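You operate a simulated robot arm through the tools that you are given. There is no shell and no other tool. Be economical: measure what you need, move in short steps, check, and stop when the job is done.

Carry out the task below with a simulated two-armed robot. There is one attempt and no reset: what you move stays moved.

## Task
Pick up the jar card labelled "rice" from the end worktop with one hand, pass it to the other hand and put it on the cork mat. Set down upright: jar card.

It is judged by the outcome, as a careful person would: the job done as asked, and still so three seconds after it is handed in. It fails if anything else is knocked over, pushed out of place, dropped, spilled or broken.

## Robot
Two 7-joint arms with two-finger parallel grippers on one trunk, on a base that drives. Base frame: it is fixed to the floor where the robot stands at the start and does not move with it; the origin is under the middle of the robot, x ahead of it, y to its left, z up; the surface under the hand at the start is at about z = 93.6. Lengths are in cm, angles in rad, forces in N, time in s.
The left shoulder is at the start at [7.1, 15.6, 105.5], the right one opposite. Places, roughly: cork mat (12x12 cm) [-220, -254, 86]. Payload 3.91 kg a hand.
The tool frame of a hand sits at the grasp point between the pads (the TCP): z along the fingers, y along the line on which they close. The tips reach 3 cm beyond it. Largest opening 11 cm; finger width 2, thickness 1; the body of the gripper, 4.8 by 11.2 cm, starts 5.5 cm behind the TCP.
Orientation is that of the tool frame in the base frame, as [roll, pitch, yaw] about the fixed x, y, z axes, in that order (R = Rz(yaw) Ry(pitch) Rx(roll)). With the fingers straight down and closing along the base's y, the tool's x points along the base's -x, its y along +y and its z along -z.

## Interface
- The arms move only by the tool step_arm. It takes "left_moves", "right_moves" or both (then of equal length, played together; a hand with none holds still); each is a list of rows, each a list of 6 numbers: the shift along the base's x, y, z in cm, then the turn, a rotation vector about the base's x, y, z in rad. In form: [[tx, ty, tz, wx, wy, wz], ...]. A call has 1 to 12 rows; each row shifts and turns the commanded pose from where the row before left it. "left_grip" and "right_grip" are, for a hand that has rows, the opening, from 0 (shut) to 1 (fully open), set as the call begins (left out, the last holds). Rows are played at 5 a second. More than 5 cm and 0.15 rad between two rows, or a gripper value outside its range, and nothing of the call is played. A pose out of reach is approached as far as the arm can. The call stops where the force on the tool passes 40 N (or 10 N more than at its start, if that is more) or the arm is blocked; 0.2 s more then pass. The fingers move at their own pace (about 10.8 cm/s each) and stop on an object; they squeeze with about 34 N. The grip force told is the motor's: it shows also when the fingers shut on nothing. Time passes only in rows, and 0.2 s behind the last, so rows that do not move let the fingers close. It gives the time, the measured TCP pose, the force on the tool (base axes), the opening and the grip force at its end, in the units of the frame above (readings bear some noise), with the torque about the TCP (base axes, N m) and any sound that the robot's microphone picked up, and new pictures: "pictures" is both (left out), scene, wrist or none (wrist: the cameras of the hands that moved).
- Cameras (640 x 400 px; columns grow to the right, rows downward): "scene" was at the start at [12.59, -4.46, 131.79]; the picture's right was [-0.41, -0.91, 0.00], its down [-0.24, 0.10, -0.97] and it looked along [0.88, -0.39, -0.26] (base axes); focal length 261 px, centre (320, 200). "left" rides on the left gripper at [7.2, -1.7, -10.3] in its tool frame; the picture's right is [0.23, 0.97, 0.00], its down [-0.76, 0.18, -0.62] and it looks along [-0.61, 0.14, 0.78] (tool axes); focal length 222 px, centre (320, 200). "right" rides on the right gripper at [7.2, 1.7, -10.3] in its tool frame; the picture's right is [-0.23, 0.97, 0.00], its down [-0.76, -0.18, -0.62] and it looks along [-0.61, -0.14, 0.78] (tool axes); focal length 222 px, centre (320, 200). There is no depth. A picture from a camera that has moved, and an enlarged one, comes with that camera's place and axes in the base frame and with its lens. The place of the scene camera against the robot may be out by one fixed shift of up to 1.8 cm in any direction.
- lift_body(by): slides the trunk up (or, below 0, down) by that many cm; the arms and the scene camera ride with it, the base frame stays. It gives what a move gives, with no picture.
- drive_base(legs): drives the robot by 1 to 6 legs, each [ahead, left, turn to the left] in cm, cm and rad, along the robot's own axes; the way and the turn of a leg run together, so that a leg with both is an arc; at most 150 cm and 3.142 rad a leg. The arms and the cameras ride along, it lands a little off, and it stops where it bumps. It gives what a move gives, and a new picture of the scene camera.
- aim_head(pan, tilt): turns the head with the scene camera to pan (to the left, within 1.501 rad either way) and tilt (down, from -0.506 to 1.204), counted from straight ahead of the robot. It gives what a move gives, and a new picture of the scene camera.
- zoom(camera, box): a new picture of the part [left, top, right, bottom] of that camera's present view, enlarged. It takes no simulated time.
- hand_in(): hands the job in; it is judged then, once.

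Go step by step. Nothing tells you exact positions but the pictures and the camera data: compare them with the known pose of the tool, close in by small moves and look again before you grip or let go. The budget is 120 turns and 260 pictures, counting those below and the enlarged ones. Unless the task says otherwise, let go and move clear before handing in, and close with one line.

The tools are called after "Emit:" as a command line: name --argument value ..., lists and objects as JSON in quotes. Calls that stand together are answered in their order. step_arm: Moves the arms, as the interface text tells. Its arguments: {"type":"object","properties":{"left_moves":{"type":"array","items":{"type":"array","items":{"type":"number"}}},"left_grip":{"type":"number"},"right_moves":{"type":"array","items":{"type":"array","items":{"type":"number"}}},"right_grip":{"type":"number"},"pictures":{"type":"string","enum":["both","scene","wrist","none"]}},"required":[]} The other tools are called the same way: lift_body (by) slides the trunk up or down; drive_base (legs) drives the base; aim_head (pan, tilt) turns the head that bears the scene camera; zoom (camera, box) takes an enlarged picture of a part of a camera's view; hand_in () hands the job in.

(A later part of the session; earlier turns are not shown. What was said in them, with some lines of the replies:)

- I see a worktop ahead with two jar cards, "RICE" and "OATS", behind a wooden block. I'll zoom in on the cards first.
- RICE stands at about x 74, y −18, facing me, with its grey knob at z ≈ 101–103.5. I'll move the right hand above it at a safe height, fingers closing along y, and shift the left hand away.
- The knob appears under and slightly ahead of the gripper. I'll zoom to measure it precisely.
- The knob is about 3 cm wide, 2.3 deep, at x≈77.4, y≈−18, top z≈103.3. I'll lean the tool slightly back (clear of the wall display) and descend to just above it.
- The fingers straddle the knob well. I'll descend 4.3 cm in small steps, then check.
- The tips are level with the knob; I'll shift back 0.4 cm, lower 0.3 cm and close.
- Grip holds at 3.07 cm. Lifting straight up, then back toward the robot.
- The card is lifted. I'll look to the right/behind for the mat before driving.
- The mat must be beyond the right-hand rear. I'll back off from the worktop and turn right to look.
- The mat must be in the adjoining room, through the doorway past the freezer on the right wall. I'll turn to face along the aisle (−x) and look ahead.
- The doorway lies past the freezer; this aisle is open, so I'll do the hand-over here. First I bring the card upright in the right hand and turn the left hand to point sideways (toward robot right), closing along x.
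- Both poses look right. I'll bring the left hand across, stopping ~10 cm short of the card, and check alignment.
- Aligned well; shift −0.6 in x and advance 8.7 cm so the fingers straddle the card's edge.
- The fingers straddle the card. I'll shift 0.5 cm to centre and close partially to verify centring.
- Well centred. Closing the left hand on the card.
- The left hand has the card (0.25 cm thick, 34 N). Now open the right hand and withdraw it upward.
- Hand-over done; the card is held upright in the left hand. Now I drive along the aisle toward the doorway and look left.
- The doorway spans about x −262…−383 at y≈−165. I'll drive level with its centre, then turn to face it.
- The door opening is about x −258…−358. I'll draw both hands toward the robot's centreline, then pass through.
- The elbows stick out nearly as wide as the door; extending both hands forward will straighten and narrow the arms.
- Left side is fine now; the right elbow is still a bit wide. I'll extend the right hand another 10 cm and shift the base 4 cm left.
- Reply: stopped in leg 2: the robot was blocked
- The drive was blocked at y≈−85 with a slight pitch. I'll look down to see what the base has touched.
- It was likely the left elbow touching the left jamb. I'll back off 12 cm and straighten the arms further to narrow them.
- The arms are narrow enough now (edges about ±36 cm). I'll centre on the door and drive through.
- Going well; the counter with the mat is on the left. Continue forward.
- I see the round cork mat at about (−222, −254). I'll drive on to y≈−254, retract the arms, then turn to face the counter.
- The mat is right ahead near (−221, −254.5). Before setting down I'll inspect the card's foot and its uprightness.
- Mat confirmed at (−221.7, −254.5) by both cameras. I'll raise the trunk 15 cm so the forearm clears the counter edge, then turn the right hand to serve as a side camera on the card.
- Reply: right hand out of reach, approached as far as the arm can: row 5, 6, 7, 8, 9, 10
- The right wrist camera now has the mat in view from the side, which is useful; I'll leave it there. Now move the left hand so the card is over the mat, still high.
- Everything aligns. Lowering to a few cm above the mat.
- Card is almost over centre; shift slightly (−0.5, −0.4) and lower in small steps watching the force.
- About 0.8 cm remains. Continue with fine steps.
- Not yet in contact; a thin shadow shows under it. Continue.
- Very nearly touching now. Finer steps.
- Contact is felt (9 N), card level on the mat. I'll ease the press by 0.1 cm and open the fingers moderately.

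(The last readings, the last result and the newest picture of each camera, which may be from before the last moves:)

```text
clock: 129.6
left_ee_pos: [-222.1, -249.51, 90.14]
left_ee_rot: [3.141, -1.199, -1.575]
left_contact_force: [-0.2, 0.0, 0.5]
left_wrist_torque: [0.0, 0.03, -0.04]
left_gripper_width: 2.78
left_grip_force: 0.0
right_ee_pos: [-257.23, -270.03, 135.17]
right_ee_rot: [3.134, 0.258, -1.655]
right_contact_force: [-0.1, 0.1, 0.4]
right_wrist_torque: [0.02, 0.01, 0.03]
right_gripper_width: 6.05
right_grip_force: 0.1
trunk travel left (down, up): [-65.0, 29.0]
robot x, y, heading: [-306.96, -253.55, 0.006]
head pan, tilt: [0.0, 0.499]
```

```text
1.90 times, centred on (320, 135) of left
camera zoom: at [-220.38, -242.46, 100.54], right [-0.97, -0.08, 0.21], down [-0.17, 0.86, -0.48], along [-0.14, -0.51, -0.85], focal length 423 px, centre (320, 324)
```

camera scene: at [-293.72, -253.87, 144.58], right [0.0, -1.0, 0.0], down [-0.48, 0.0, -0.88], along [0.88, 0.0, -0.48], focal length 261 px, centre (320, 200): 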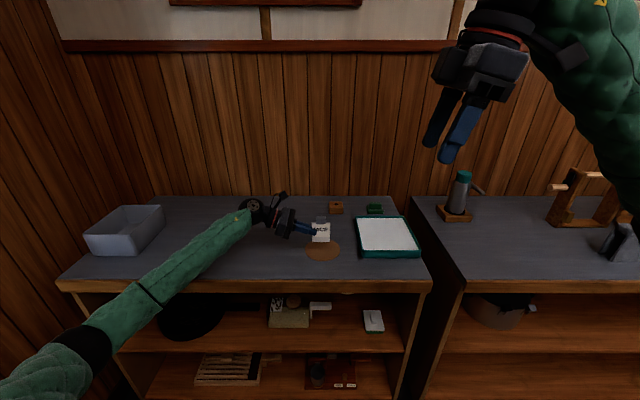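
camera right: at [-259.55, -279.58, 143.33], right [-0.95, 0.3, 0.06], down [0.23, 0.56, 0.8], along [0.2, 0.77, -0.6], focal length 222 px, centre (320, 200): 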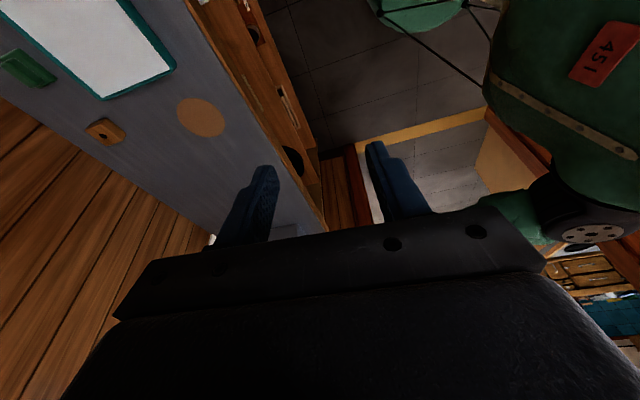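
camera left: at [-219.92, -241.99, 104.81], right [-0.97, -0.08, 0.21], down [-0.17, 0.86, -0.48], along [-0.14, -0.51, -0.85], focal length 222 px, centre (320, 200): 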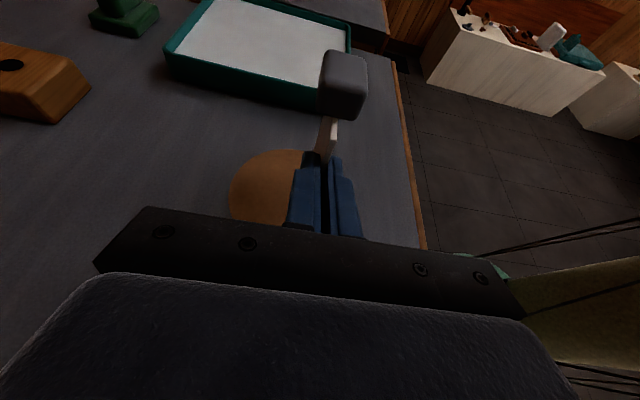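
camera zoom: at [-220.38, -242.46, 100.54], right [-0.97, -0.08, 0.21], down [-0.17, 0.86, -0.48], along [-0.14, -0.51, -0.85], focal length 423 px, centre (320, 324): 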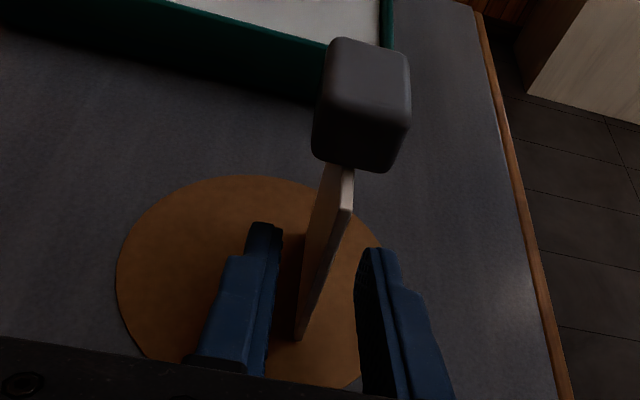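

The card stands on its own on the mat. Withdraw the left hand straight back along its fingers.

Emit:
step_arm --left_moves '[[0, 0.9, 0.36, 0, 0, 0], [0, 0.95, 0.36, 0, 0, 0], [0, 1.4, 0.54, 0, 0, 0], [0, 1.9, 0.72, 0, 0, 0], [0, 2.8, 1.1, 0, 0, 0], [0, 2.8, 1.1, 0, 0, 0], [0, 2.8, 2, 0, 0, 0], [0, 2, 4, 0, 0, 0], [0, 0, 4, 0, 0, 0], [0, 0, 4, 0, 0, 0], [0, 0, 0, 0, 0, 0]]' --pictures "both"

Emit:
zoom --camera "scene" --box '[270, 190, 370, 265]'

Emit:
zoom --camera "right" --box '[150, 60, 290, 200]'

```text
clock: 132.0
left_ee_pos: [-222.14, -233.94, 108.19]
left_ee_rot: [3.139, -1.198, -1.575]
left_contact_force: [-0.4, 0.6, 0.8]
left_wrist_torque: [0.0, 0.02, 0.01]
left_gripper_width: 2.75
left_grip_force: 0.0
right_ee_pos: [-257.06, -269.89, 135.08]
right_ee_rot: [3.134, 0.254, -1.656]
right_contact_force: [-0.2, -0.8, -0.1]
right_wrist_torque: [-0.01, -0.01, 0.01]
right_gripper_width: 6.06
right_grip_force: 0.0
trunk travel left (down, up): [-65.0, 29.0]
robot x, y, heading: [-307.0, -253.09, -0.002]
head pan, tilt: [0.0, 0.499]
camera scene: at [-293.67, -253.81, 144.57], right [0.0, -1.0, 0.0], down [-0.48, 0.0, -0.88], along [0.88, 0.0, -0.48], focal length 261 px, centre (320, 200)
camera left: at [-220.23, -226.83, 118.69], right [-0.97, -0.08, 0.21], down [-0.17, 0.86, -0.48], along [-0.14, -0.51, -0.85], focal length 222 px, centre (320, 200)
```

scene: 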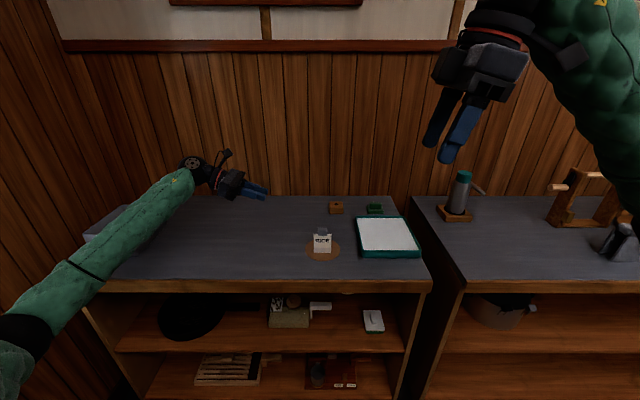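
left: 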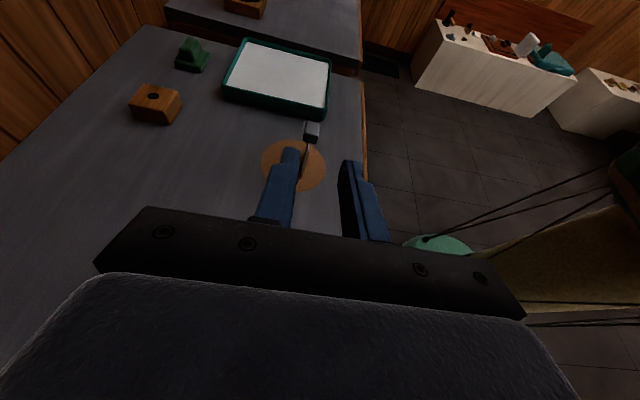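

```text
5.33 times, centred on (320, 228) of scene
camera zoom: at [-293.67, -253.81, 144.57], right [0.0, -1.0, 0.0], down [-0.48, 0.0, -0.88], along [0.88, 0.0, -0.48], focal length 1390 px, centre (320, 53)
```

zoom: 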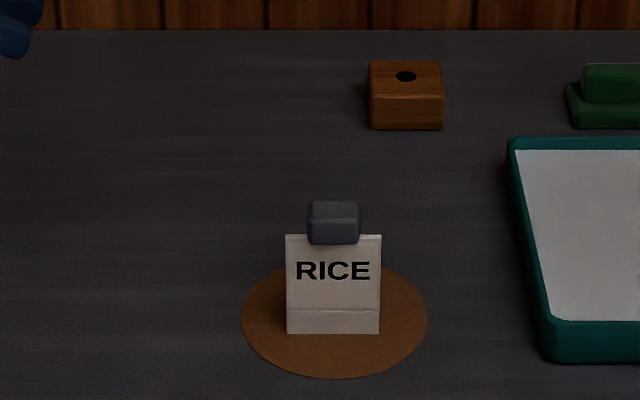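

```text
2.86 times, centred on (220, 130) of right
camera zoom: at [-259.45, -279.42, 143.34], right [-0.95, 0.3, 0.06], down [0.23, 0.56, 0.79], along [0.2, 0.77, -0.6], focal length 635 px, centre (606, 400)
```

zoom: 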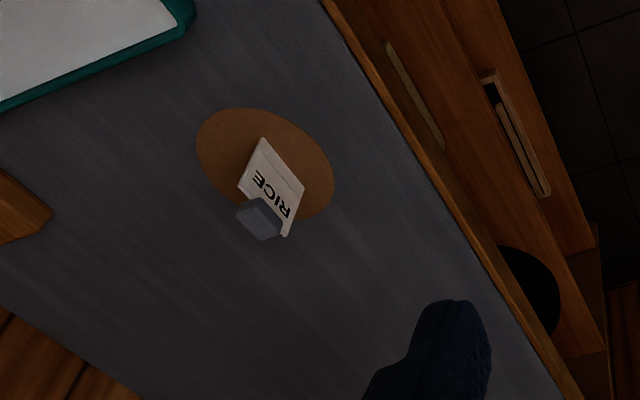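

The "RICE" card stands upright on the cork mat, and both hands are clear of it with everything around it undisturbed. Handing in.

Emit:
hand_in

```text
The job is handed in.
```

The "rice" jar card was picked up with the right hand, passed to the left, and set down upright on the cork mat. On the way, an arm bumped something at the doorway, most likely the left elbow against the door frame; I saw nothing moved or knocked over.
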